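You operate a simulated robot arm through the tools that you are given. There is no shell and no other tool.

The job below is to be done with a simulated robot arm. You get a single attempt, and the scene is never put back.

Task
Light the table stove on LOW, then turn it up to MID.
Fine: move the cover to the round mat; light it within 40 seconds of the gas; lighter back in its holder.

Only the result counts: the job must be done as asked and must still hold three seconds after the hand-in. Knocking over, shifting, dropping, spilling or breaking anything else fails it. Lids that push on must go on centred and level and be pressed home; caps that screw on are set level and turned clockwise until they are tight.

Robot
A 7-joint arm with a two-finger parallel gripper, fixed in place. Base frame: the origin is on the floor under the middle of its stand, x ahead of it, y to its left, z up. Lengths are in m, angles in rad, forces in N, time in s.
It reaches about 1.247 m from its shoulder. Its first joint turns from -2.304 to 2.304 rad. Payload 3.91 kg.
The tool frame sits at the grasp point between the pads (the TCP): z along the fingers, y along the line on which they close. The tips reach 0.03 m beyond it. Largest opening 0.11 m; finger width 0.02, thickness 0.01; the body of the gripper, 0.048 by 0.112 m, starts 0.055 m behind the TCP.
Orientation is that of the tool frame in the base frame, as a unit quaternion [x, y, z, w]. With the fingers straight down and closing along the base's y, the tool's x points along the base's -x, its y along +y and its z along -z.

Tools
- The arm moves only by the tool arm_command. Its argument "commands" is a list of rows, each an object (a shift or turn left out is 0, a gripper value left out holds the last) with "delta_pos": the shift along the tool's x, y, z in m, a list of three; "turn": the turn, a rotation vector about the tool's x, y, z in rad, a list of three. In form: [{"delta_pos": [tx, ty, tz], "turn": [rx, ry, rz]}, ...]. A call has 1 to 20 rows; each row is the pose to reach, as a shift and turn from the pose commanded when the call began, along the tool's axes at that moment. "jaw" is the finger opening in m, from 0 to 0.11, set as the call begins (left out, the last holds). Each row takes 0.2 s and may step no farther than 0.05 m and 0.15 rad from the row before; otherwise, or with a gripper value out of range, the whole call is refused. Where a pose cannot be reached the arm comes as near as it can. A force on the tool above 70 N (or 10 N above the force at the start of the call, whichever is more), or a blocked arm, ends the call early, and 0.2 s more pass. Each finger travels about 0.108 m/s and halts on what it meets, pressing with about 38 N; the grip force reading is that of the motor and also rises with nothing between the fingers. The clock runs only during rows and for 0.2 s after the last one: add rows that repeat a pose to give the fingers time. It gives the time, the measured TCP pose, the force on the tool (base axes), the opening and the grip force at its end, in the units of the frame above (readings bear some noise), with the torque about the TCP (base axes, N m) and any sound that the robot's microphone picked up.
- Cameras (640 x 400 px; columns grow to the right, rows downward): "scene" is fixed at [0.2201, -0.4982, 1.6848]; the picture's right is [0.77, -0.64, 0.00], its down [-0.41, -0.49, -0.77] and it looks along [0.50, 0.59, -0.63] (base axes); focal length 326 px, centre (320, 200). "wrist" rides on the gripper at [0.072, 0.017, -0.103] in the tool frame; the picture's right is [-0.23, 0.97, 0.00], its down [-0.76, -0.18, -0.62] and it looks along [-0.61, -0.14, 0.78] (tool axes); focal length 222 px, centre (320, 200). There is no depth. A picture from a camera that has moved, and an enlarged one, comes with that camera's place and axes in the base frame and with its lens.
- camera(camera): a new picture of that camera. It takes no simulated time.
- enlarge(camera, box): a new picture of the part [left, top, right, bottom] of that camera's present view, enlarged. It takes no simulated time.
- finish_job(): hands the job in; it is judged then, once.

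Nothing tells you positions but the pictures and the camera data. Unless the task says otherwise, let go and move clear before handing in.

The tools are called as name(argument=value, ...) on one line, values as JSON. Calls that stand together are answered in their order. arm_command: Moves the arm, as the interface text tells. Its arguments: {"type":"object","properties":{"commands":{"type":"array"},"jaw":{"type":"number"}},"required":["commands"]} The other tools are called the same way: camera (camera) takes a picture; enlarge (camera, box) takes an enlarged picture of a part of a camera's view; finish_job () hands the job in.

At the start:

```text
time_s: 0.0
tcp_pos: [0.474, 0.1934, 1.3447]
tcp_rot: [0.0, 1.0, 0.0, 0.0]
ft_force: [-0.6, -0.4, 0.2]
torque: [0.0, -0.01, 0.01]
opening: 0.1098
gripper_force: 0.1
```

scene: 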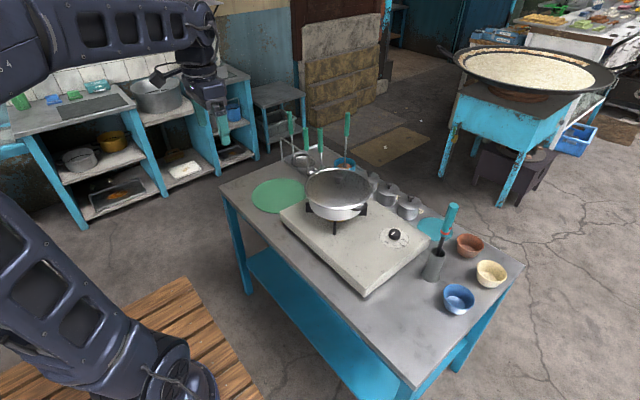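
wrist: 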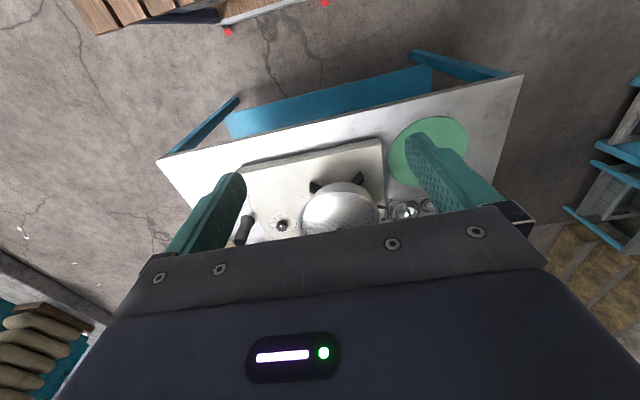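

I see a table with a table stove carrying a covered pan or burner, a green round mat to its left, a knob on the stove, and a lighter in a holder at the right. I'll enlarge parts of the scene before moving.

enlarge(camera="scene", box=[270, 100, 430, 200])

enlarge(camera="scene", box=[270, 160, 430, 260])

enlarge(camera="scene", box=[370, 200, 530, 300])

enlarge(camera="scene", box=[370, 215, 418, 245])

enlarge(camera="wrist", box=[220, 120, 460, 270])

```text
4.00 times, centred on (350, 150) of scene
camera zoom: at [0.2201, -0.4982, 1.6848], right [0.77, -0.64, 0.0], down [-0.41, -0.49, -0.77], along [0.5, 0.59, -0.63], focal length 1302 px, centre (200, 400)
```

zoom: 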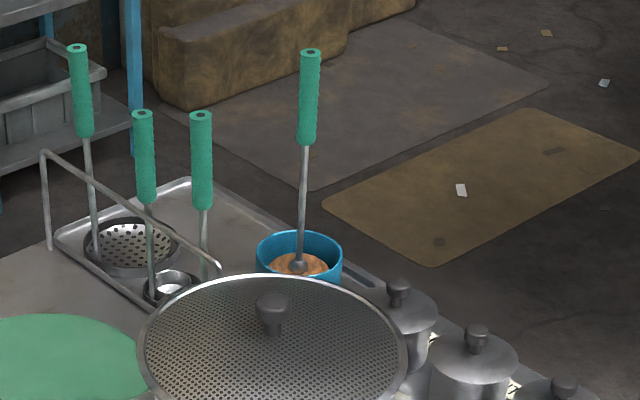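

```text
4.00 times, centred on (350, 210) of scene
camera zoom: at [0.2201, -0.4982, 1.6848], right [0.77, -0.64, 0.0], down [-0.41, -0.49, -0.77], along [0.5, 0.59, -0.63], focal length 1302 px, centre (200, 160)
```

zoom: 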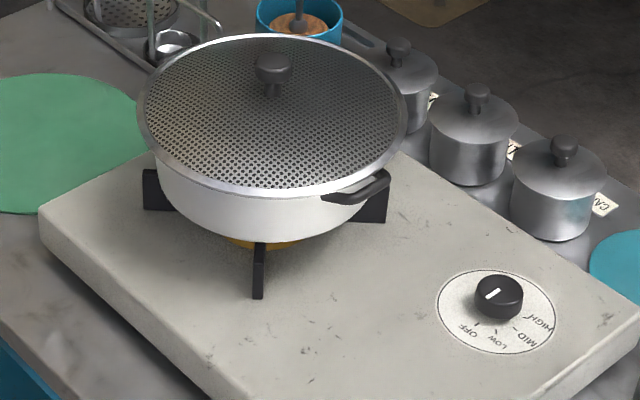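

```text
4.00 times, centred on (450, 250) of scene
camera zoom: at [0.2201, -0.4982, 1.6848], right [0.77, -0.64, 0.0], down [-0.41, -0.49, -0.77], along [0.5, 0.59, -0.63], focal length 1302 px, centre (-200, 0)
```

zoom: 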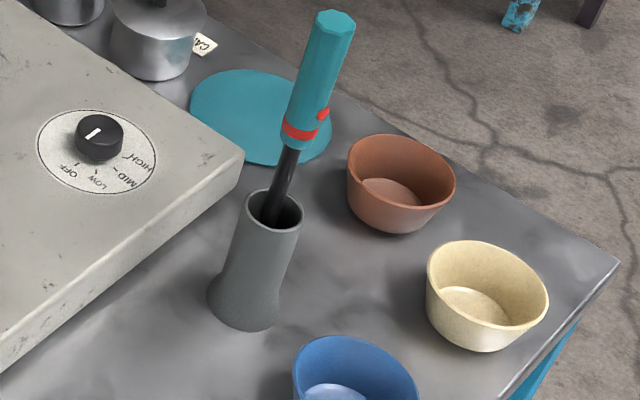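

```text
13.33 times, centred on (394, 230) of scene
camera zoom: at [0.2201, -0.4982, 1.6848], right [0.77, -0.64, 0.0], down [-0.41, -0.49, -0.77], along [0.5, 0.59, -0.63], focal length 4341 px, centre (-667, -200)
```

zoom: 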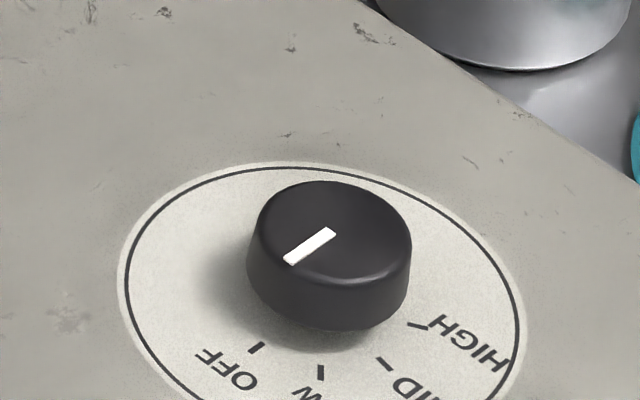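

```text
2.67 times, centred on (340, 195) of wrist
camera zoom: at [0.4014, 0.2093, 1.4479], right [0.23, 0.97, 0.0], down [0.76, -0.18, 0.62], along [0.61, -0.14, -0.78], focal length 592 px, centre (267, 213)
```

zoom: 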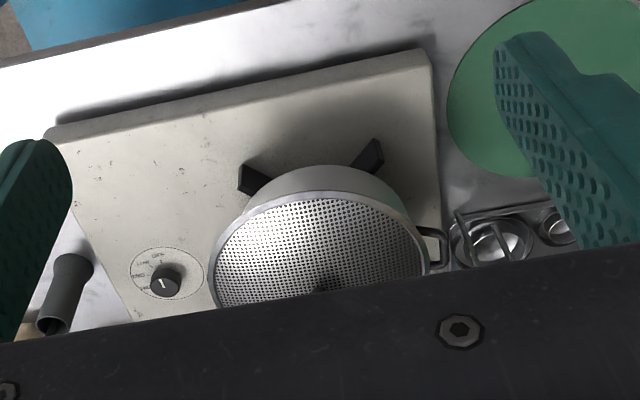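

The stove knob has OFF/LOW/MID/HIGH marks, the pan has a mesh cover with a knob handle, and there are two round patches: a green one on the left and a teal one on the right. I'll move the arm over the table at a safe height to get closer wrist views.

arm_command(commands=[{"delta_pos": [-0.03, -0.03, 0]}, {"delta_pos": [-0.06, -0.06, 0]}, {"delta_pos": [-0.09, -0.09, 0]}, {"delta_pos": [-0.12, -0.12, 0]}, {"delta_pos": [-0.15, -0.15, 0]}, {"delta_pos": [-0.18, -0.18, 0]}, {"delta_pos": [-0.21, -0.21, 0]}, {"delta_pos": [-0.24, -0.24, 0]}, {"delta_pos": [-0.24, -0.24, 0]}])

camera(camera="wrist")

camera(camera="scene")

```text
time_s: 2.0
tcp_pos: [0.713, -0.0446, 1.3447]
tcp_rot: [0.0, 1.0, 0.0, 0.0]
ft_force: [0.3, -0.1, -0.4]
torque: [-0.02, -0.03, 0.02]
opening: 0.11
gripper_force: 0.1
```

```text
taken
camera wrist: at [0.6406, -0.0288, 1.4484], right [0.23, 0.97, 0.0], down [0.76, -0.18, 0.62], along [0.61, -0.14, -0.78], focal length 222 px, centre (320, 200)
```

wrist: 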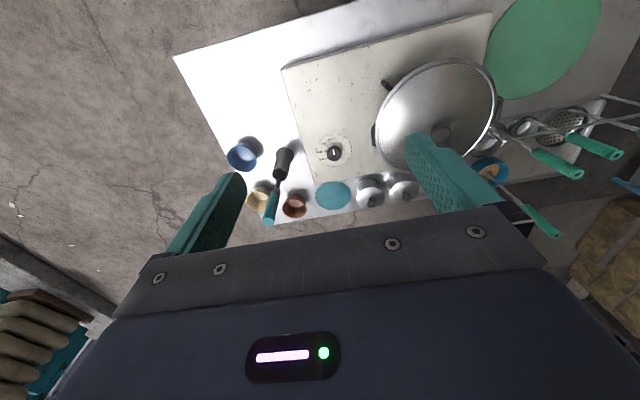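

```text
taken
```

scene: 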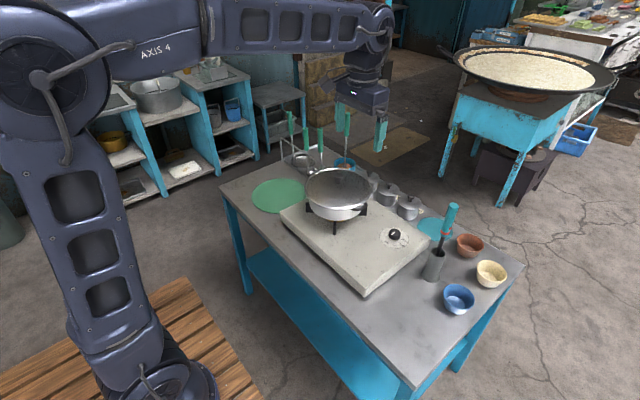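

The wrist camera now sees the whole stove, both round patches, the lighter and the canisters. I'll zoom in for detail.

enlarge(camera="wrist", box=[210, 110, 370, 225])

enlarge(camera="wrist", box=[280, 0, 440, 100])

enlarge(camera="wrist", box=[360, 40, 520, 140])

enlarge(camera="wrist", box=[480, 60, 640, 160])

enlarge(camera="wrist", box=[310, 130, 358, 175])

```text
3.48 times, centred on (290, 168) of wrist
camera zoom: at [0.6406, -0.0288, 1.4484], right [0.23, 0.97, 0.0], down [0.76, -0.18, 0.62], along [0.61, -0.14, -0.78], focal length 773 px, centre (424, 313)
```

zoom: 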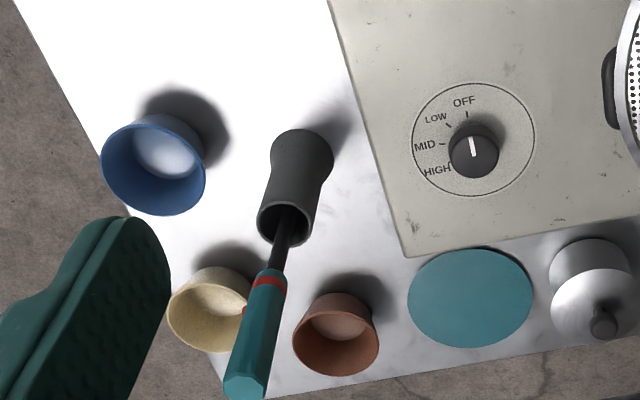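

```text
4.00 times, centred on (360, 50) of wrist
camera zoom: at [0.6406, -0.0288, 1.4484], right [0.23, 0.97, 0.0], down [0.76, -0.18, 0.62], along [0.61, -0.14, -0.78], focal length 888 px, centre (160, 800)
```

zoom: 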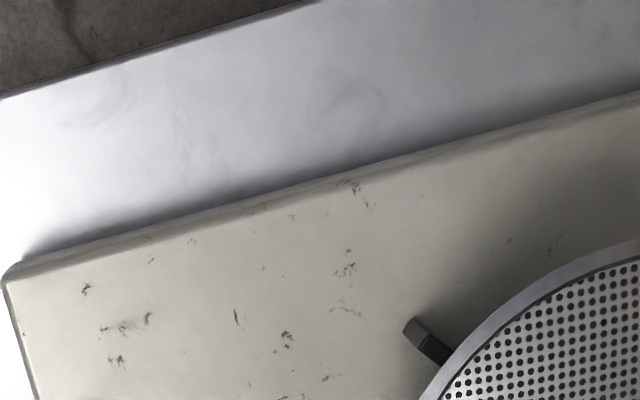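

```text
4.00 times, centred on (440, 90) of wrist
camera zoom: at [0.6406, -0.0288, 1.4484], right [0.23, 0.97, 0.0], down [0.76, -0.18, 0.62], along [0.61, -0.14, -0.78], focal length 888 px, centre (-160, 640)
```

zoom: 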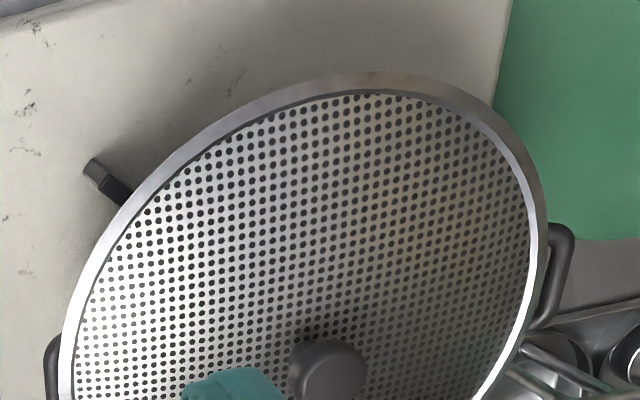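

```text
4.00 times, centred on (560, 110) of wrist
camera zoom: at [0.6406, -0.0288, 1.4484], right [0.23, 0.97, 0.0], down [0.76, -0.18, 0.62], along [0.61, -0.14, -0.78], focal length 888 px, centre (-640, 560)
```

zoom: 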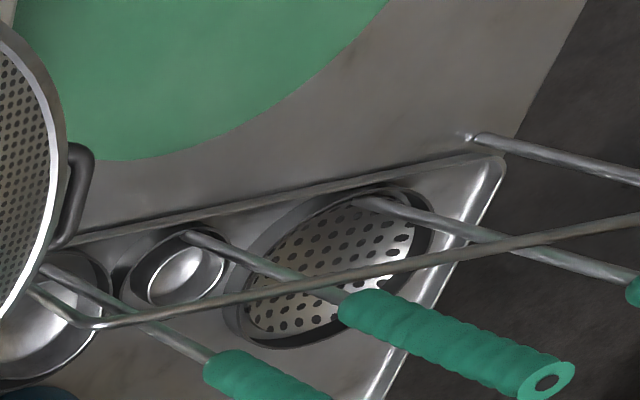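

```text
8.89 times, centred on (334, 152) of wrist
camera zoom: at [0.6406, -0.0288, 1.4484], right [0.23, 0.97, 0.0], down [0.76, -0.18, 0.62], along [0.61, -0.14, -0.78], focal length 1974 px, centre (196, 622)
```

zoom: 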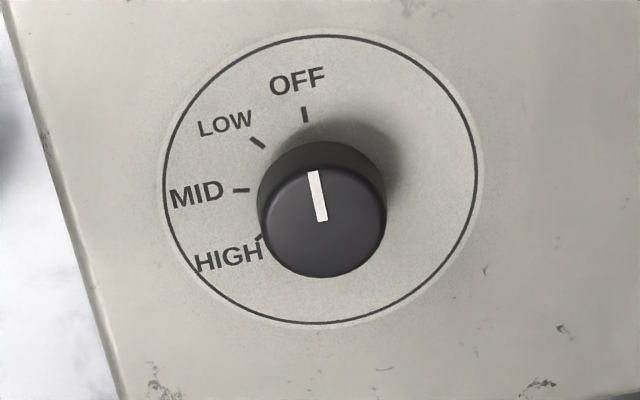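

The knob turns counter-clockwise from above (OFF→LOW→MID→HIGH), the lighter stands nearly vertical at about (0.94, -0.21), and the cover's knob is at about (0.845, 0.155, 1.05). Next I'll lower the wrist camera on the robot's side to look under the pan at the burner.

arm_command(commands=[{"delta_pos": [0.033, 0.021, 0.024], "turn": [0, -0.07, 0]}, {"delta_pos": [0.066, 0.042, 0.048], "turn": [0, -0.14, 0]}, {"delta_pos": [0.099, 0.063, 0.072], "turn": [0, -0.21, 0]}, {"delta_pos": [0.132, 0.084, 0.096], "turn": [0, -0.28, 0]}, {"delta_pos": [0.165, 0.105, 0.12], "turn": [0, -0.35, 0]}, {"delta_pos": [0.198, 0.126, 0.144], "turn": [0, -0.42, 0]}, {"delta_pos": [0.231, 0.147, 0.168], "turn": [0, -0.49, 0]}, {"delta_pos": [0.264, 0.168, 0.192], "turn": [0, -0.56, 0]}, {"delta_pos": [0.264, 0.168, 0.192], "turn": [0, -0.56, 0]}])

camera(camera="wrist")

camera(camera="scene")

```text
time_s: 4.0
tcp_pos: [0.4479, 0.1176, 1.1468]
tcp_rot: [0.001, 0.961, 0.0, 0.276]
ft_force: [0.7, -0.7, 0.4]
torque: [0.02, -0.01, -0.02]
opening: 0.11
gripper_force: 0.1
```

```text
taken
camera wrist: at [0.3324, 0.1352, 1.1962], right [0.19, 0.97, 0.12], down [0.31, -0.18, 0.93], along [0.93, -0.14, -0.34], focal length 222 px, centre (320, 200)
```

wrist: 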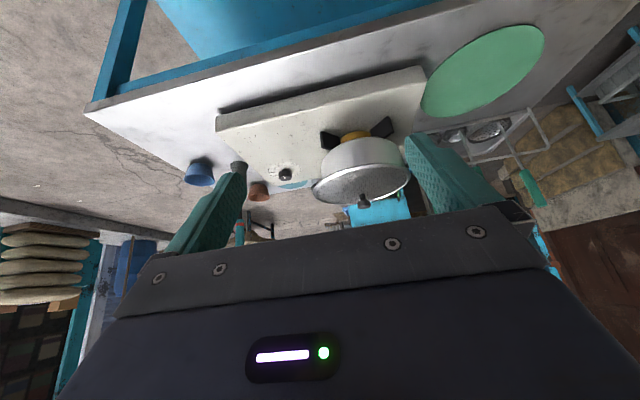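

```text
taken
```

scene: 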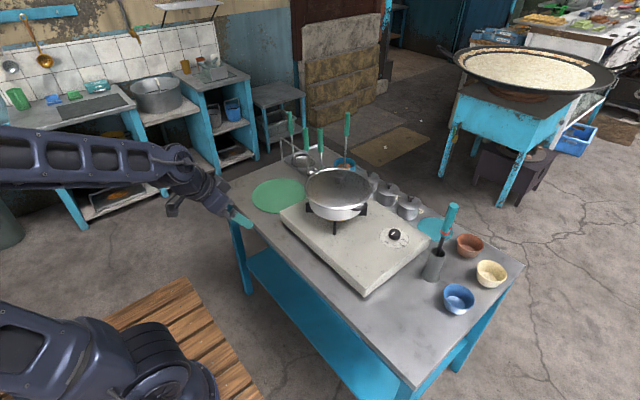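

The low view from the robot's side shows an orange burner under the pan between the black supports. I'll enlarge it.

enlarge(camera="wrist", box=[300, 105, 420, 215])

enlarge(camera="wrist", box=[200, 50, 440, 220])

enlarge(camera="wrist", box=[400, 10, 600, 160])

```text
3.64 times, centred on (360, 160) of wrist
camera zoom: at [0.3324, 0.1352, 1.1962], right [0.19, 0.97, 0.12], down [0.31, -0.18, 0.93], along [0.93, -0.14, -0.34], focal length 808 px, centre (174, 346)
```

zoom: 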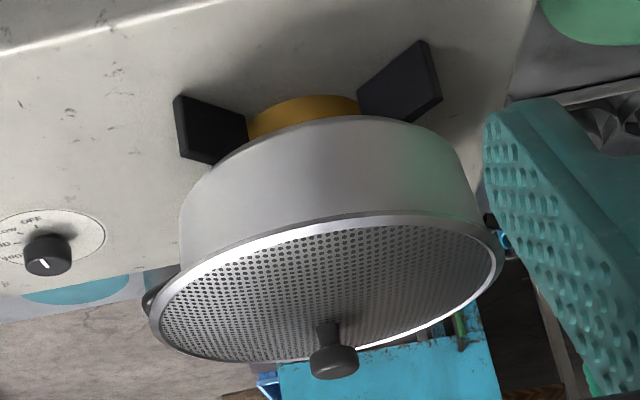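

```text
2.35 times, centred on (320, 135) of wrist
camera zoom: at [0.3324, 0.1352, 1.1962], right [0.19, 0.97, 0.12], down [0.31, -0.18, 0.93], along [0.93, -0.14, -0.34], focal length 523 px, centre (320, 353)
```

zoom: 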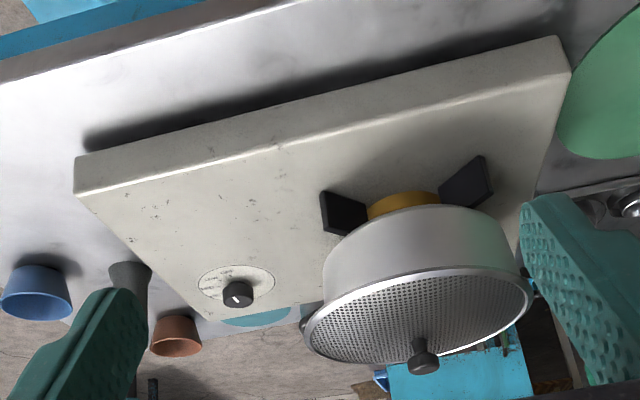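

```text
2.67 times, centred on (500, 85) of wrist
camera zoom: at [0.3324, 0.1352, 1.1962], right [0.19, 0.97, 0.12], down [0.31, -0.18, 0.93], along [0.93, -0.14, -0.34], focal length 592 px, centre (-160, 507)
```

zoom: 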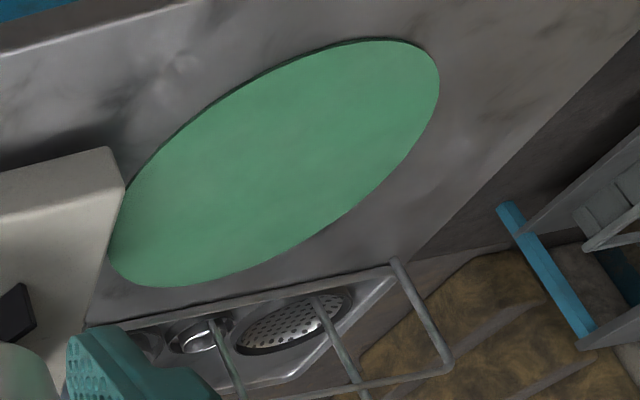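

The brass burner sits between two black supports, and the gap facing the robot is open. Next I'll take straight-down views, starting over the green mat and pan, to measure positions accurately.

arm_command(commands=[{"delta_pos": [-0.0389, 0.0182, 0], "turn": [0, 0.121, 0]}, {"delta_pos": [-0.0778, 0.0364, 0], "turn": [0, 0.242, 0]}, {"delta_pos": [-0.1167, 0.0546, 0], "turn": [0, 0.363, 0]}, {"delta_pos": [-0.1556, 0.0728, 0], "turn": [0, 0.484, 0]}, {"delta_pos": [-0.1945, 0.091, 0], "turn": [0, 0.605, 0]}, {"delta_pos": [-0.2334, 0.1092, 0], "turn": [0, 0.726, 0]}, {"delta_pos": [-0.2723, 0.1274, 0], "turn": [0, 0.847, 0]}, {"delta_pos": [-0.3112, 0.1456, 0], "turn": [0, 0.968, 0]}, {"delta_pos": [-0.35, 0.1638, 0], "turn": [0, 1.089, 0]}, {"delta_pos": [-0.389, 0.182, 0], "turn": [0, 1.21, 0]}, {"delta_pos": [-0.389, 0.182, 0], "turn": [0, 1.21, 0]}])

camera(camera="wrist")

```text
time_s: 6.4
tcp_pos: [0.7305, 0.2837, 1.35]
tcp_rot: [0.001, 0.952, 0.0, -0.305]
ft_force: [0.7, -0.7, 0.0]
torque: [0.01, -0.03, -0.03]
opening: 0.1096
gripper_force: 0.1
out of reach, approached as far as the arm can: row 10, 11
```

```text
taken
camera wrist: at [0.7322, 0.3014, 1.4765], right [0.19, 0.97, -0.13], down [0.98, -0.18, 0.07], along [0.04, -0.14, -0.99], focal length 222 px, centre (320, 200)
```

wrist: 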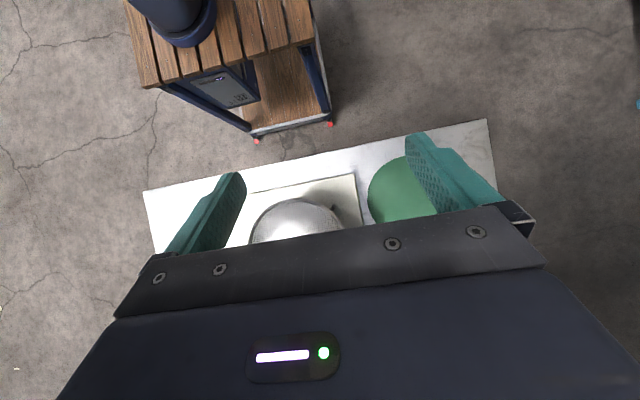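

The arm hit its limit tilting back there, so straight-down views are limited. I'll return to fingers-down and look at the green mat and pan from closer.

arm_command(commands=[{"delta_pos": [0.0098, 0.016, 0.0378], "turn": [0, -0.103, 0]}, {"delta_pos": [0.0197, 0.032, 0.0756], "turn": [0, -0.207, 0]}, {"delta_pos": [0.0295, 0.048, 0.1134], "turn": [0, -0.31, 0]}, {"delta_pos": [0.0393, 0.064, 0.151], "turn": [0, -0.413, 0]}, {"delta_pos": [0.0492, 0.08, 0.189], "turn": [0, -0.517, 0]}, {"delta_pos": [0.059, 0.096, 0.2267], "turn": [0, -0.62, 0]}, {"delta_pos": [0.059, 0.096, 0.2267], "turn": [0, -0.62, 0]}])

camera(camera="wrist")

```text
time_s: 8.0
tcp_pos: [0.5481, 0.3829, 1.2021]
tcp_rot: [0.001, 1.0, 0.0, -0.016]
ft_force: [0.7, -1.2, 0.1]
torque: [-0.02, 0.02, 0.01]
opening: 0.1105
gripper_force: 0.0
```

```text
taken
camera wrist: at [0.479, 0.4006, 1.3075], right [0.23, 0.97, -0.01], down [0.78, -0.18, 0.6], along [0.58, -0.14, -0.8], focal length 222 px, centre (320, 200)
```

wrist: 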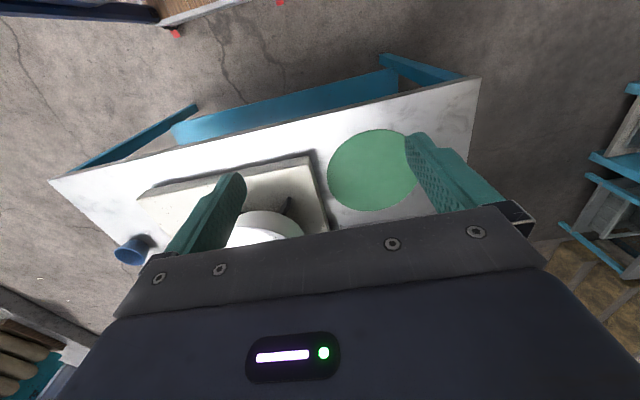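

The green mat and its gap to the stove edge are now clear. I'll enlarge to measure both.

enlarge(camera="wrist", box=[280, 110, 440, 235])

enlarge(camera="scene", box=[230, 120, 390, 230])

```text
3.20 times, centred on (360, 172) of wrist
camera zoom: at [0.479, 0.4006, 1.3075], right [0.23, 0.97, -0.01], down [0.78, -0.18, 0.6], along [0.58, -0.14, -0.8], focal length 711 px, centre (192, 288)
```

zoom: 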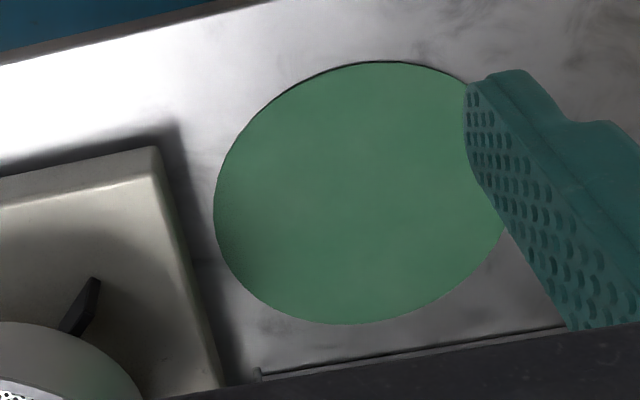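

```text
3.64 times, centred on (310, 175) of scene
camera zoom: at [0.2201, -0.4982, 1.6848], right [0.77, -0.64, 0.0], down [-0.41, -0.49, -0.77], along [0.5, 0.59, -0.63], focal length 1184 px, centre (356, 291)
```

zoom: 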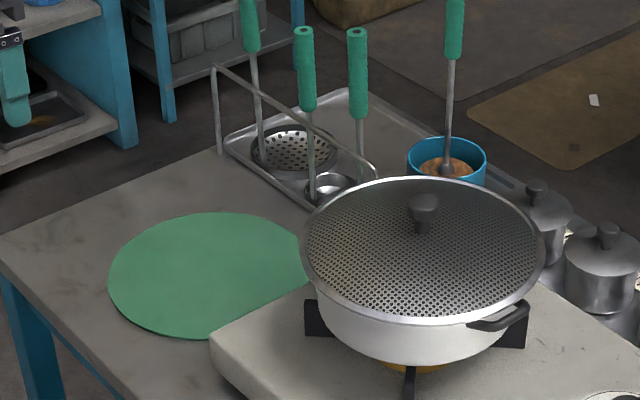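

The table and stove look aligned with the base axes: stove x about 0.70–1.0, y about -0.13–0.30, and mat centre about (0.79, 0.46) with radius about 0.12. I'll hover over the cover's knob with the fingers straight down to line up the grasp.

arm_command(commands=[{"delta_pos": [-0.0373, -0.0285, 0.005], "turn": [0, -0.004, 0]}, {"delta_pos": [-0.0746, -0.057, 0.01], "turn": [0, -0.008, 0]}, {"delta_pos": [-0.1119, -0.0855, 0.015], "turn": [0, -0.012, 0]}, {"delta_pos": [-0.1492, -0.114, 0.02], "turn": [0, -0.016, 0]}, {"delta_pos": [-0.1865, -0.1425, 0.025], "turn": [0, -0.02, 0]}, {"delta_pos": [-0.2238, -0.171, 0.03], "turn": [0, -0.024, 0]}, {"delta_pos": [-0.2611, -0.1995, 0.036], "turn": [0, -0.028, 0]}, {"delta_pos": [-0.2985, -0.228, 0.0425], "turn": [0, -0.032, 0]}, {"delta_pos": [-0.2985, -0.228, 0.0425], "turn": [0, -0.032, 0]}])

camera(camera="wrist")

enlarge(camera="scene", box=[270, 80, 430, 190])

```text
time_s: 10.0
tcp_pos: [0.8457, 0.1509, 1.1509]
tcp_rot: [0.0, 1.0, 0.0, 0.001]
ft_force: [-0.8, 0.5, 0.4]
torque: [-0.01, -0.02, 0.0]
opening: 0.1099
gripper_force: 0.0
```

```text
taken
camera wrist: at [0.7731, 0.1674, 1.2544], right [0.23, 0.97, 0.0], down [0.76, -0.18, 0.62], along [0.61, -0.14, -0.78], focal length 222 px, centre (320, 200)
```

wrist: 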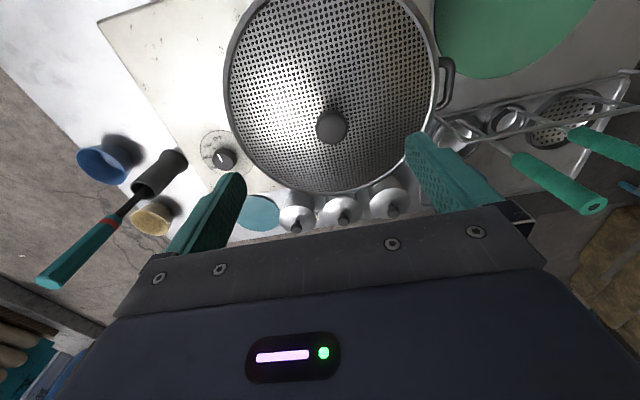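

```text
3.64 times, centred on (350, 135) of scene
camera zoom: at [0.2201, -0.4982, 1.6848], right [0.77, -0.64, 0.0], down [-0.41, -0.49, -0.77], along [0.5, 0.59, -0.63], focal length 1184 px, centre (211, 436)
```

zoom: 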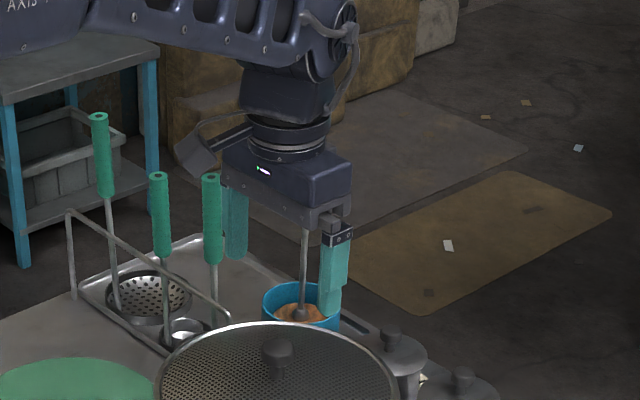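

The cover's knob is about 1 cm to the +y side of the tool axis, at about (0.850, 0.160). I'll shift over, narrow the fingers, descend partway and check again.

arm_command(commands=[{"delta_pos": [-0.0045, 0.009, 0.02]}, {"delta_pos": [-0.0045, 0.009, 0.045]}, {"delta_pos": [-0.0045, 0.009, 0.06]}, {"delta_pos": [-0.0045, 0.009, 0.06]}], jaw=0.07)

camera(camera="wrist")

enlarge(camera="wrist", box=[260, 90, 380, 200])

enlarge(camera="scene", box=[290, 120, 390, 220])

```text
time_s: 11.0
tcp_pos: [0.8498, 0.1622, 1.0902]
tcp_rot: [0.0, 1.0, -0.001, 0.001]
ft_force: [0.0, -0.3, 0.1]
torque: [-0.04, 0.02, 0.02]
opening: 0.07
gripper_force: 0.2
```

```text
taken
camera wrist: at [0.7784, 0.1788, 1.1937], right [0.23, 0.97, 0.0], down [0.76, -0.18, 0.62], along [0.61, -0.14, -0.78], focal length 222 px, centre (320, 200)
```

wrist: 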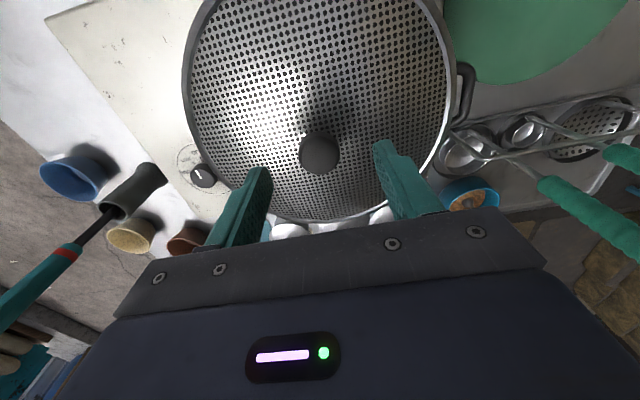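

```text
3.64 times, centred on (320, 145) of wrist
camera zoom: at [0.7784, 0.1788, 1.1937], right [0.23, 0.97, 0.0], down [0.76, -0.18, 0.62], along [0.61, -0.14, -0.78], focal length 808 px, centre (320, 400)
```

zoom: 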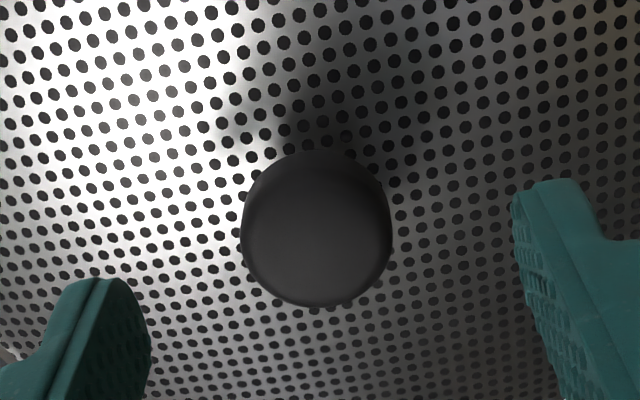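

```text
4.00 times, centred on (340, 170) of scene
camera zoom: at [0.2201, -0.4982, 1.6848], right [0.77, -0.64, 0.0], down [-0.41, -0.49, -0.77], along [0.5, 0.59, -0.63], focal length 1302 px, centre (240, 320)
```

zoom: 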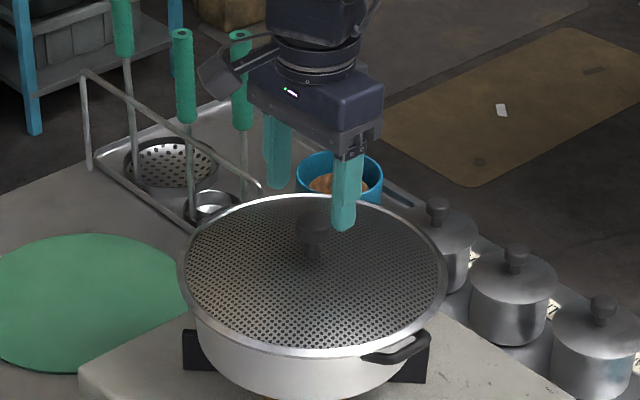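

The knob is centred between the fingers, with its top at about z = 1.05 and the lid surface at about 1.00–1.01. I'll lower until the fingertips sit just above the lid and check from the side.

arm_command(commands=[{"delta_pos": [0, 0, 0.02]}, {"delta_pos": [0, 0, 0.04]}, {"delta_pos": [0, 0, 0.042]}])

enlarge(camera="wrist", box=[260, 90, 380, 210])

enlarge(camera="scene", box=[310, 150, 370, 200])

```text
time_s: 11.8
tcp_pos: [0.8508, 0.1612, 1.0506]
tcp_rot: [0.001, 1.0, 0.0, 0.001]
ft_force: [0.8, 0.3, 0.4]
torque: [0.0, 0.04, 0.0]
opening: 0.0702
gripper_force: 0.0
```

```text
3.33 times, centred on (320, 150) of wrist
camera zoom: at [0.7783, 0.1781, 1.1531], right [0.23, 0.97, 0.0], down [0.76, -0.18, 0.62], along [0.61, -0.14, -0.78], focal length 740 px, centre (320, 367)
```

zoom: 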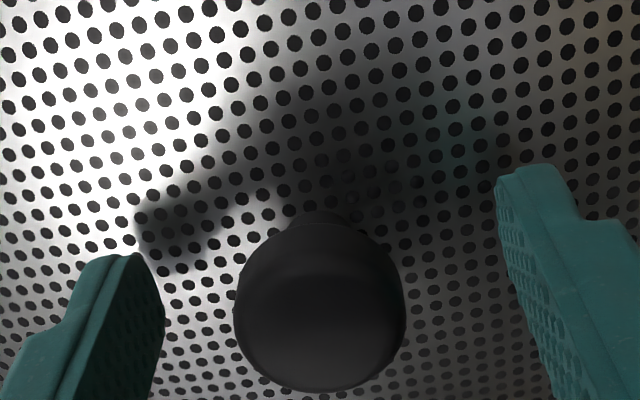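

```text
8.00 times, centred on (340, 175) of scene
camera zoom: at [0.2201, -0.4982, 1.6848], right [0.77, -0.64, 0.0], down [-0.41, -0.49, -0.77], along [0.5, 0.59, -0.63], focal length 2604 px, centre (160, 400)
```

zoom: 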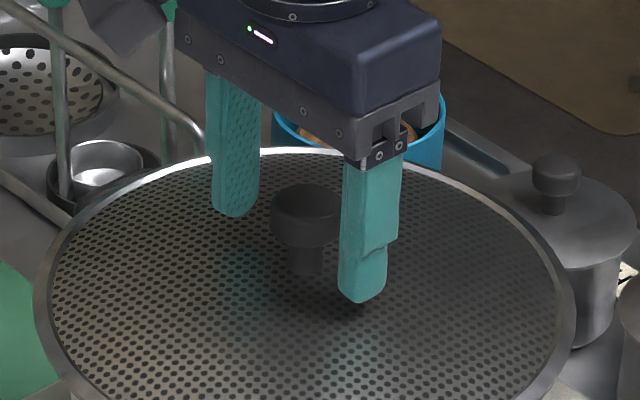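

The fingertips are a few millimetres above the lid and straddle its knob. I'll close on the knob.

arm_command(commands=[{"delta_pos": [0, 0, 0]}, {"delta_pos": [0, 0, 0]}, {"delta_pos": [0, 0, 0]}, {"delta_pos": [0, 0, 0]}, {"delta_pos": [0, 0, 0]}], jaw=0.0)

enlarge(camera="scene", box=[310, 150, 370, 200])

```text
time_s: 13.0
tcp_pos: [0.8502, 0.1604, 1.0495]
tcp_rot: [0.001, 1.0, 0.0, 0.001]
ft_force: [-0.1, 1.1, 0.1]
torque: [-0.01, -0.05, 0.03]
opening: 0.0307
gripper_force: 38.1
```

```text
8.00 times, centred on (340, 175) of scene
camera zoom: at [0.2201, -0.4982, 1.6848], right [0.77, -0.64, 0.0], down [-0.41, -0.49, -0.77], along [0.5, 0.59, -0.63], focal length 2604 px, centre (160, 400)
```

zoom: 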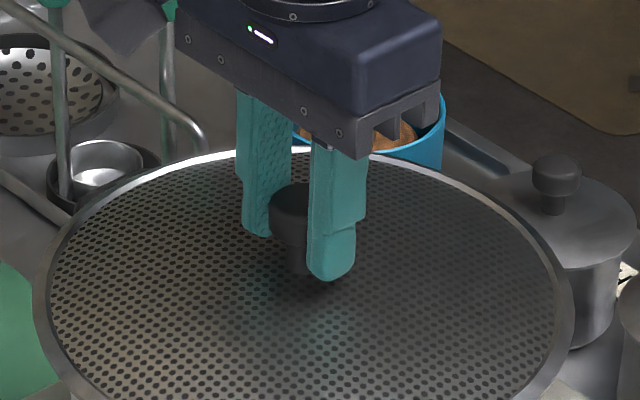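

The knob is gripped at a 31 mm opening. I'll lift straight up slowly.

arm_command(commands=[{"delta_pos": [0, 0, -0.005]}, {"delta_pos": [0, 0, -0.012]}, {"delta_pos": [0, 0, -0.025]}, {"delta_pos": [0, 0, -0.045]}, {"delta_pos": [0, 0, -0.07]}, {"delta_pos": [0, 0, -0.1]}, {"delta_pos": [0, 0, -0.1]}])

camera(camera="scene")

camera(camera="wrist")

```text
time_s: 14.6
tcp_pos: [0.8518, 0.1605, 1.1522]
tcp_rot: [0.0, 1.0, 0.001, 0.001]
ft_force: [0.7, 0.5, -1.9]
torque: [0.05, 0.03, 0.0]
opening: 0.0307
gripper_force: 38.3
```

```text
taken
```

scene: 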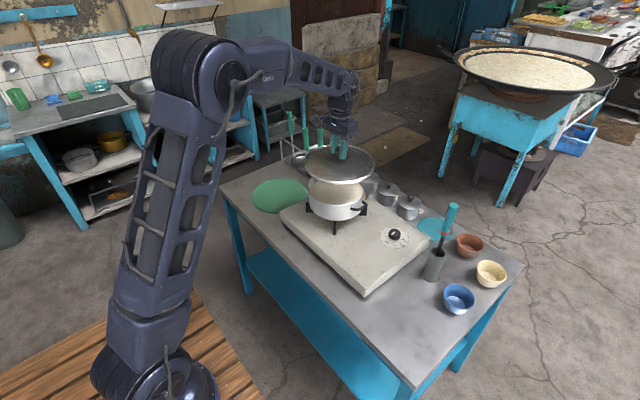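

```text
taken
camera wrist: at [0.7797, 0.1775, 1.2556], right [0.23, 0.97, 0.0], down [0.76, -0.18, 0.62], along [0.61, -0.14, -0.78], focal length 222 px, centre (320, 200)
```

wrist: 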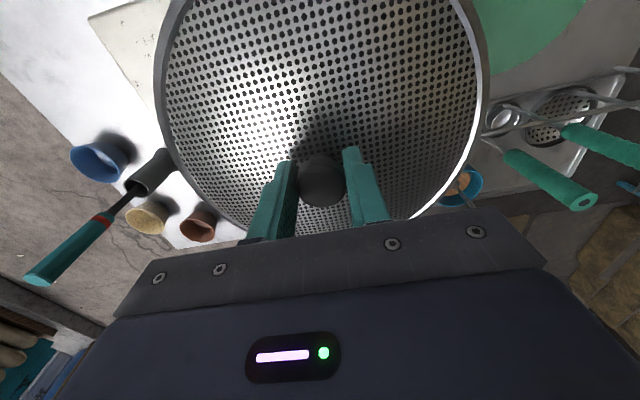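

The cover is held and light (about 2 N), and the open pan stays in place. I'll draw back toward the robot to clear the ladles, then carry the cover over the mat at about (0.785, 0.460) and start down.

arm_command(commands=[{"delta_pos": [0.03, 0, 0]}, {"delta_pos": [0.065, 0, 0]}, {"delta_pos": [0.09, 0.02, 0]}, {"delta_pos": [0.1, 0.06, 0]}, {"delta_pos": [0.1, 0.1, 0]}, {"delta_pos": [0.1, 0.14, 0]}, {"delta_pos": [0.1, 0.18, 0]}, {"delta_pos": [0.095, 0.22, 0]}, {"delta_pos": [0.085, 0.255, 0]}, {"delta_pos": [0.075, 0.28, 0]}, {"delta_pos": [0.067, 0.3, 0]}, {"delta_pos": [0.067, 0.3, 0.02]}, {"delta_pos": [0.067, 0.3, 0.06]}, {"delta_pos": [0.067, 0.3, 0.1]}, {"delta_pos": [0.067, 0.3, 0.14]}, {"delta_pos": [0.067, 0.3, 0.14]}])

camera(camera="wrist")

enlarge(camera="scene", box=[200, 100, 380, 230])

```text
time_s: 18.0
tcp_pos: [0.7851, 0.4628, 1.0109]
tcp_rot: [0.0, 1.0, 0.0, 0.001]
ft_force: [0.1, -0.2, -1.5]
torque: [-0.01, 0.02, -0.01]
opening: 0.0307
gripper_force: 37.8
```

```text
taken
camera wrist: at [0.7131, 0.4796, 1.1137], right [0.23, 0.97, 0.0], down [0.76, -0.18, 0.62], along [0.61, -0.14, -0.78], focal length 222 px, centre (320, 200)
```

wrist: 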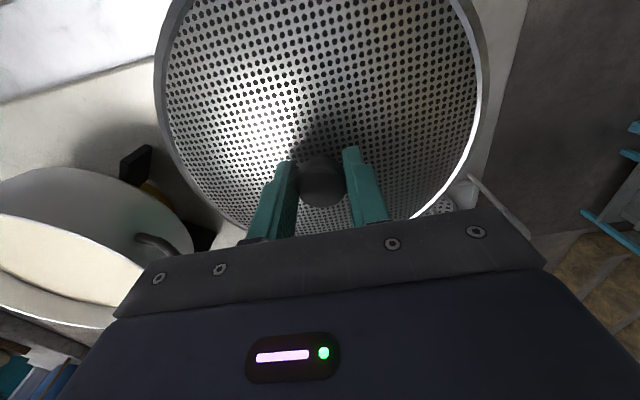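

```text
3.08 times, centred on (290, 165) of scene
camera zoom: at [0.2201, -0.4982, 1.6848], right [0.77, -0.64, 0.0], down [-0.41, -0.49, -0.77], along [0.5, 0.59, -0.63], focal length 1002 px, centre (412, 308)
```

zoom: 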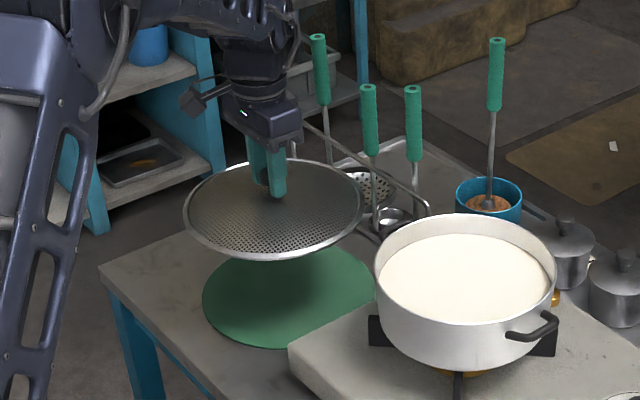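

The cover hovers over the mat, with the mat visible below it. I'll descend further and recheck alignment from the scene camera.

arm_command(commands=[{"delta_pos": [0, 0, 0.03]}, {"delta_pos": [0, 0, 0.06]}, {"delta_pos": [0, 0, 0.085]}, {"delta_pos": [0, 0, 0.1]}, {"delta_pos": [0, 0, 0.1]}])

enlarge(camera="scene", box=[230, 140, 330, 220])

camera(camera="wrist")

```text
time_s: 19.2
tcp_pos: [0.7828, 0.4614, 0.9103]
tcp_rot: [0.0, 1.0, 0.0, 0.001]
ft_force: [-0.6, 0.0, -1.7]
torque: [0.02, 0.02, 0.01]
opening: 0.0309
gripper_force: 37.9
```

```text
5.00 times, centred on (280, 180) of scene
camera zoom: at [0.2201, -0.4982, 1.6848], right [0.77, -0.64, 0.0], down [-0.41, -0.49, -0.77], along [0.5, 0.59, -0.63], focal length 1628 px, centre (520, 300)
```

zoom: 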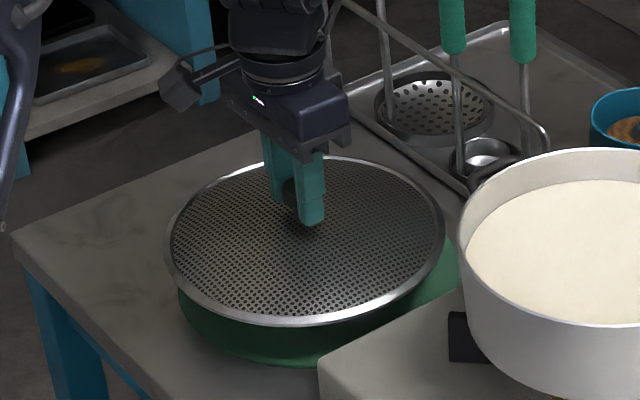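

```text
taken
camera wrist: at [0.711, 0.4781, 1.0134], right [0.23, 0.97, 0.0], down [0.76, -0.18, 0.62], along [0.61, -0.14, -0.78], focal length 222 px, centre (320, 200)
```

wrist: 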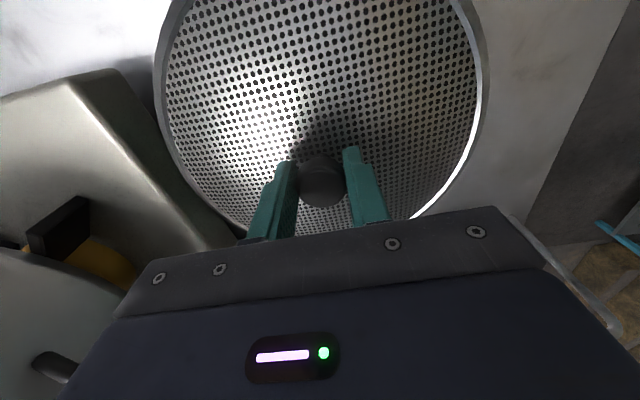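

Seen from the scene camera, the cover looks about 1 cm too far to the image-left of the mat. I'll enlarge the edges to measure this.

enlarge(camera="scene", box=[255, 165, 335, 220])

enlarge(camera="scene", box=[300, 175, 332, 200])

```text
7.27 times, centred on (295, 192) of scene
camera zoom: at [0.2201, -0.4982, 1.6848], right [0.77, -0.64, 0.0], down [-0.41, -0.49, -0.77], along [0.5, 0.59, -0.63], focal length 2368 px, centre (502, 254)
```

zoom: 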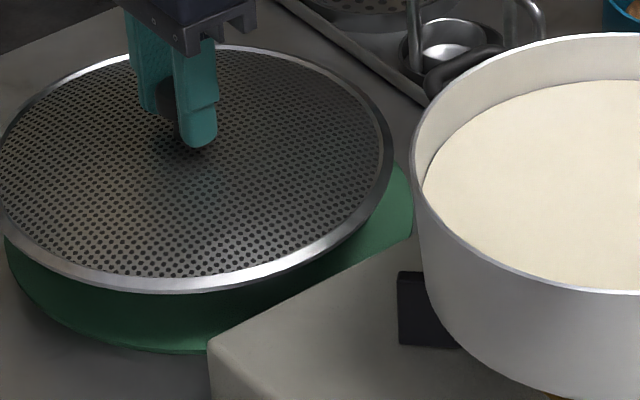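

```text
16.00 times, centred on (316, 188) of scene
camera zoom: at [0.2201, -0.4982, 1.6848], right [0.77, -0.64, 0.0], down [-0.41, -0.49, -0.77], along [0.5, 0.59, -0.63], focal length 5209 px, centre (384, 400)
```

zoom: 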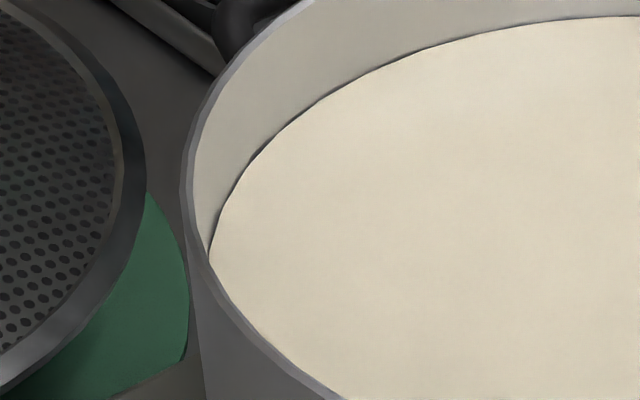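

The cover needs about an 8 mm shift along the camera's right axis. I'll apply that and go down in small steps, watching the force.

arm_command(commands=[{"delta_pos": [-0.0064, -0.0054, 0.0]}, {"delta_pos": [-0.0064, -0.0054, 0.01]}, {"delta_pos": [-0.0064, -0.0054, 0.016]}, {"delta_pos": [-0.0064, -0.0054, 0.02]}, {"delta_pos": [-0.0064, -0.0054, 0.02]}])

enlarge(camera="scene", box=[245, 160, 325, 215])

```text
time_s: 20.4
tcp_pos: [0.7905, 0.4548, 0.8904]
tcp_rot: [0.0, 1.0, 0.0, 0.0]
ft_force: [0.8, 0.6, -2.0]
torque: [-0.01, 0.04, 0.0]
opening: 0.0308
gripper_force: 37.8
```

```text
7.27 times, centred on (285, 188) of scene
camera zoom: at [0.2201, -0.4982, 1.6848], right [0.77, -0.64, 0.0], down [-0.41, -0.49, -0.77], along [0.5, 0.59, -0.63], focal length 2368 px, centre (574, 291)
```

zoom: 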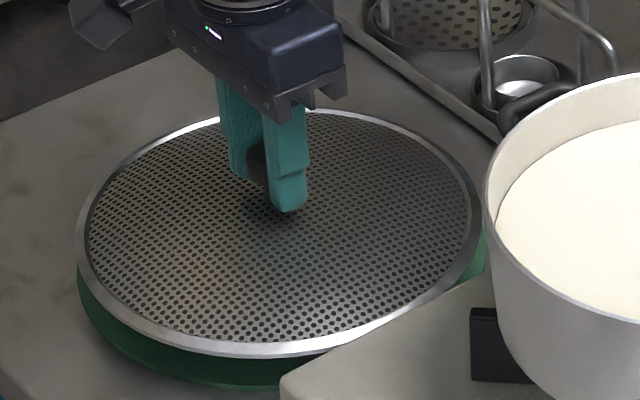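

Left and right edges now line up. I'll continue down in small increments, watching the vertical force.

arm_command(commands=[{"delta_pos": [0, 0, 0.004]}, {"delta_pos": [0, 0, 0.008]}, {"delta_pos": [0, 0, 0.01]}, {"delta_pos": [0, 0, 0.012]}, {"delta_pos": [0, 0, 0.012]}])

enlarge(camera="scene", box=[245, 160, 325, 215])

```text
time_s: 21.6
tcp_pos: [0.79, 0.4557, 0.8792]
tcp_rot: [0.0, 1.0, -0.001, 0.001]
ft_force: [0.5, 0.2, -1.1]
torque: [-0.02, 0.0, 0.01]
opening: 0.0306
gripper_force: 38.3
```

```text
7.27 times, centred on (285, 188) of scene
camera zoom: at [0.2201, -0.4982, 1.6848], right [0.77, -0.64, 0.0], down [-0.41, -0.49, -0.77], along [0.5, 0.59, -0.63], focal length 2368 px, centre (574, 291)
```

zoom: 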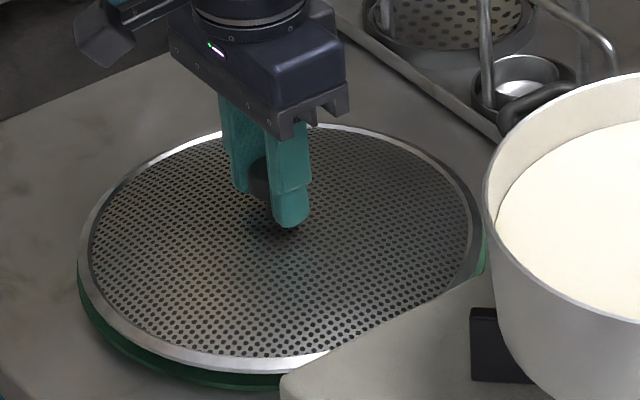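

Still no contact. I'll keep lowering a few millimetres at a time.

arm_command(commands=[{"delta_pos": [0, 0, 0.002]}, {"delta_pos": [0, 0, 0.004]}, {"delta_pos": [0, 0, 0.005]}, {"delta_pos": [0, 0, 0.005]}])

enlarge(camera="scene", box=[245, 160, 325, 215])

```text
time_s: 22.6
tcp_pos: [0.7889, 0.455, 0.8725]
tcp_rot: [0.0, 1.0, 0.0, 0.0]
ft_force: [-0.6, -0.1, -1.4]
torque: [-0.03, 0.02, 0.0]
opening: 0.0305
gripper_force: 37.5
```

```text
7.27 times, centred on (285, 188) of scene
camera zoom: at [0.2201, -0.4982, 1.6848], right [0.77, -0.64, 0.0], down [-0.41, -0.49, -0.77], along [0.5, 0.59, -0.63], focal length 2368 px, centre (574, 291)
```

zoom: 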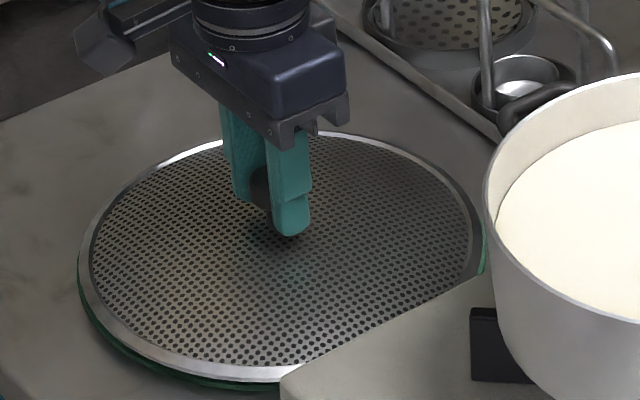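

About 4–5 mm of gap remains and there is still no contact force. I'll make finer steps.

arm_command(commands=[{"delta_pos": [0, 0, 0.001]}, {"delta_pos": [0, 0, 0.002]}, {"delta_pos": [0, 0, 0.003]}, {"delta_pos": [0, 0, 0.003]}])

arm_command(commands=[{"delta_pos": [0, 0, 0.001]}, {"delta_pos": [0, 0, 0.002]}, {"delta_pos": [0, 0, 0.002]}])

enlarge(camera="scene", box=[245, 160, 325, 215])

```text
time_s: 23.6
tcp_pos: [0.7897, 0.4566, 0.8707]
tcp_rot: [0.0, 1.0, 0.0, 0.001]
ft_force: [0.0, 0.3, -2.0]
torque: [0.01, 0.0, -0.01]
opening: 0.0307
gripper_force: 38.0
```

```text
time_s: 24.4
tcp_pos: [0.7918, 0.4545, 0.8683]
tcp_rot: [0.0, 1.0, 0.0, 0.001]
ft_force: [-0.2, -0.2, -1.7]
torque: [-0.01, -0.01, -0.01]
opening: 0.031
gripper_force: 37.8
```

```text
7.27 times, centred on (285, 188) of scene
camera zoom: at [0.2201, -0.4982, 1.6848], right [0.77, -0.64, 0.0], down [-0.41, -0.49, -0.77], along [0.5, 0.59, -0.63], focal length 2368 px, centre (574, 291)
```

zoom: 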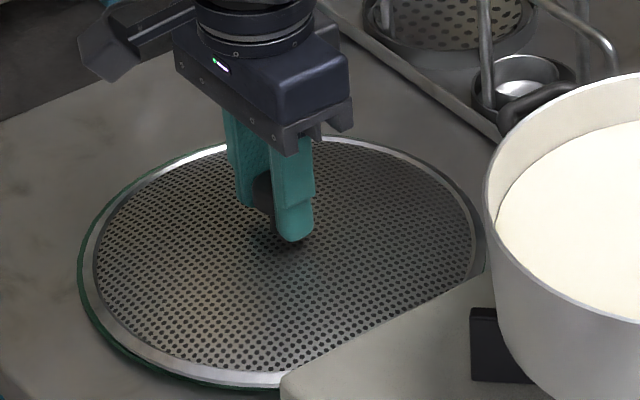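

The cover nearly matches the mat outline now. Still no contact force, so I'll continue in 1 mm steps.

arm_command(commands=[{"delta_pos": [0, 0, 0.001]}, {"delta_pos": [0, 0, 0.0015]}, {"delta_pos": [0, 0, 0.0015]}])

arm_command(commands=[{"delta_pos": [0, 0, 0.001]}, {"delta_pos": [0, 0, 0.0015]}, {"delta_pos": [0, 0, 0.0015]}])

enlarge(camera="scene", box=[245, 160, 325, 215])

```text
time_s: 25.2
tcp_pos: [0.7914, 0.4548, 0.8672]
tcp_rot: [-0.001, 1.0, 0.0, 0.001]
ft_force: [-0.3, 0.5, -2.1]
torque: [0.03, 0.01, 0.0]
opening: 0.0306
gripper_force: 38.4
```

```text
time_s: 26.0
tcp_pos: [0.7912, 0.4548, 0.8657]
tcp_rot: [0.0, 1.0, 0.001, 0.0]
ft_force: [-0.1, -0.2, -1.3]
torque: [-0.01, 0.01, 0.03]
opening: 0.0306
gripper_force: 38.0
```

```text
7.27 times, centred on (285, 188) of scene
camera zoom: at [0.2201, -0.4982, 1.6848], right [0.77, -0.64, 0.0], down [-0.41, -0.49, -0.77], along [0.5, 0.59, -0.63], focal length 2368 px, centre (574, 291)
```

zoom: 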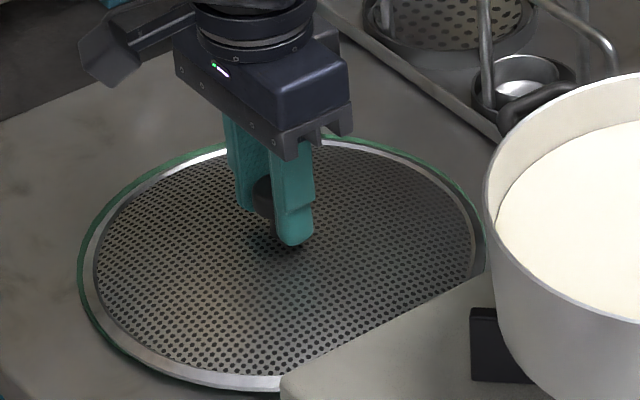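

There's still no contact, and the cover is now slightly toward the camera. I'll keep easing down to find contact before the final centring.

arm_command(commands=[{"delta_pos": [0, 0, 0.001]}, {"delta_pos": [0, 0, 0.002]}, {"delta_pos": [0, 0, 0.002]}])

arm_command(commands=[{"delta_pos": [0, 0, 0.001]}, {"delta_pos": [0, 0, 0.002]}, {"delta_pos": [0, 0, 0.002]}])

enlarge(camera="scene", box=[245, 160, 325, 215])

```text
time_s: 26.8
tcp_pos: [0.7907, 0.4555, 0.8642]
tcp_rot: [0.0, 1.0, 0.0, 0.0]
ft_force: [-0.7, -1.2, 5.3]
torque: [-0.06, 0.14, -0.04]
opening: 0.0307
gripper_force: 38.2
```

```text
time_s: 27.6
tcp_pos: [0.7904, 0.4552, 0.8638]
tcp_rot: [0.0, 1.0, 0.001, 0.002]
ft_force: [1.6, -4.5, 29.7]
torque: [-0.08, -0.07, -0.03]
opening: 0.0308
gripper_force: 37.5
```

```text
7.27 times, centred on (285, 188) of scene
camera zoom: at [0.2201, -0.4982, 1.6848], right [0.77, -0.64, 0.0], down [-0.41, -0.49, -0.77], along [0.5, 0.59, -0.63], focal length 2368 px, centre (574, 291)
```

zoom: 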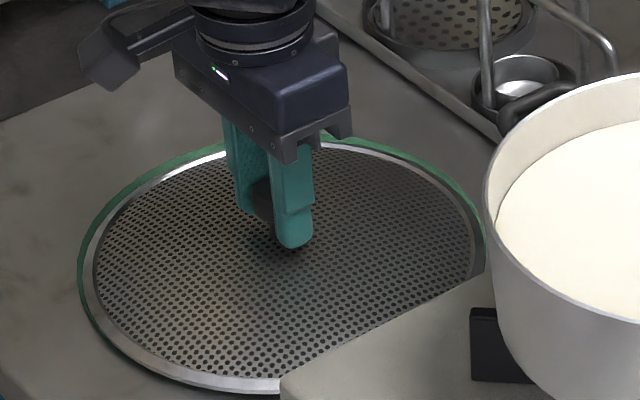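

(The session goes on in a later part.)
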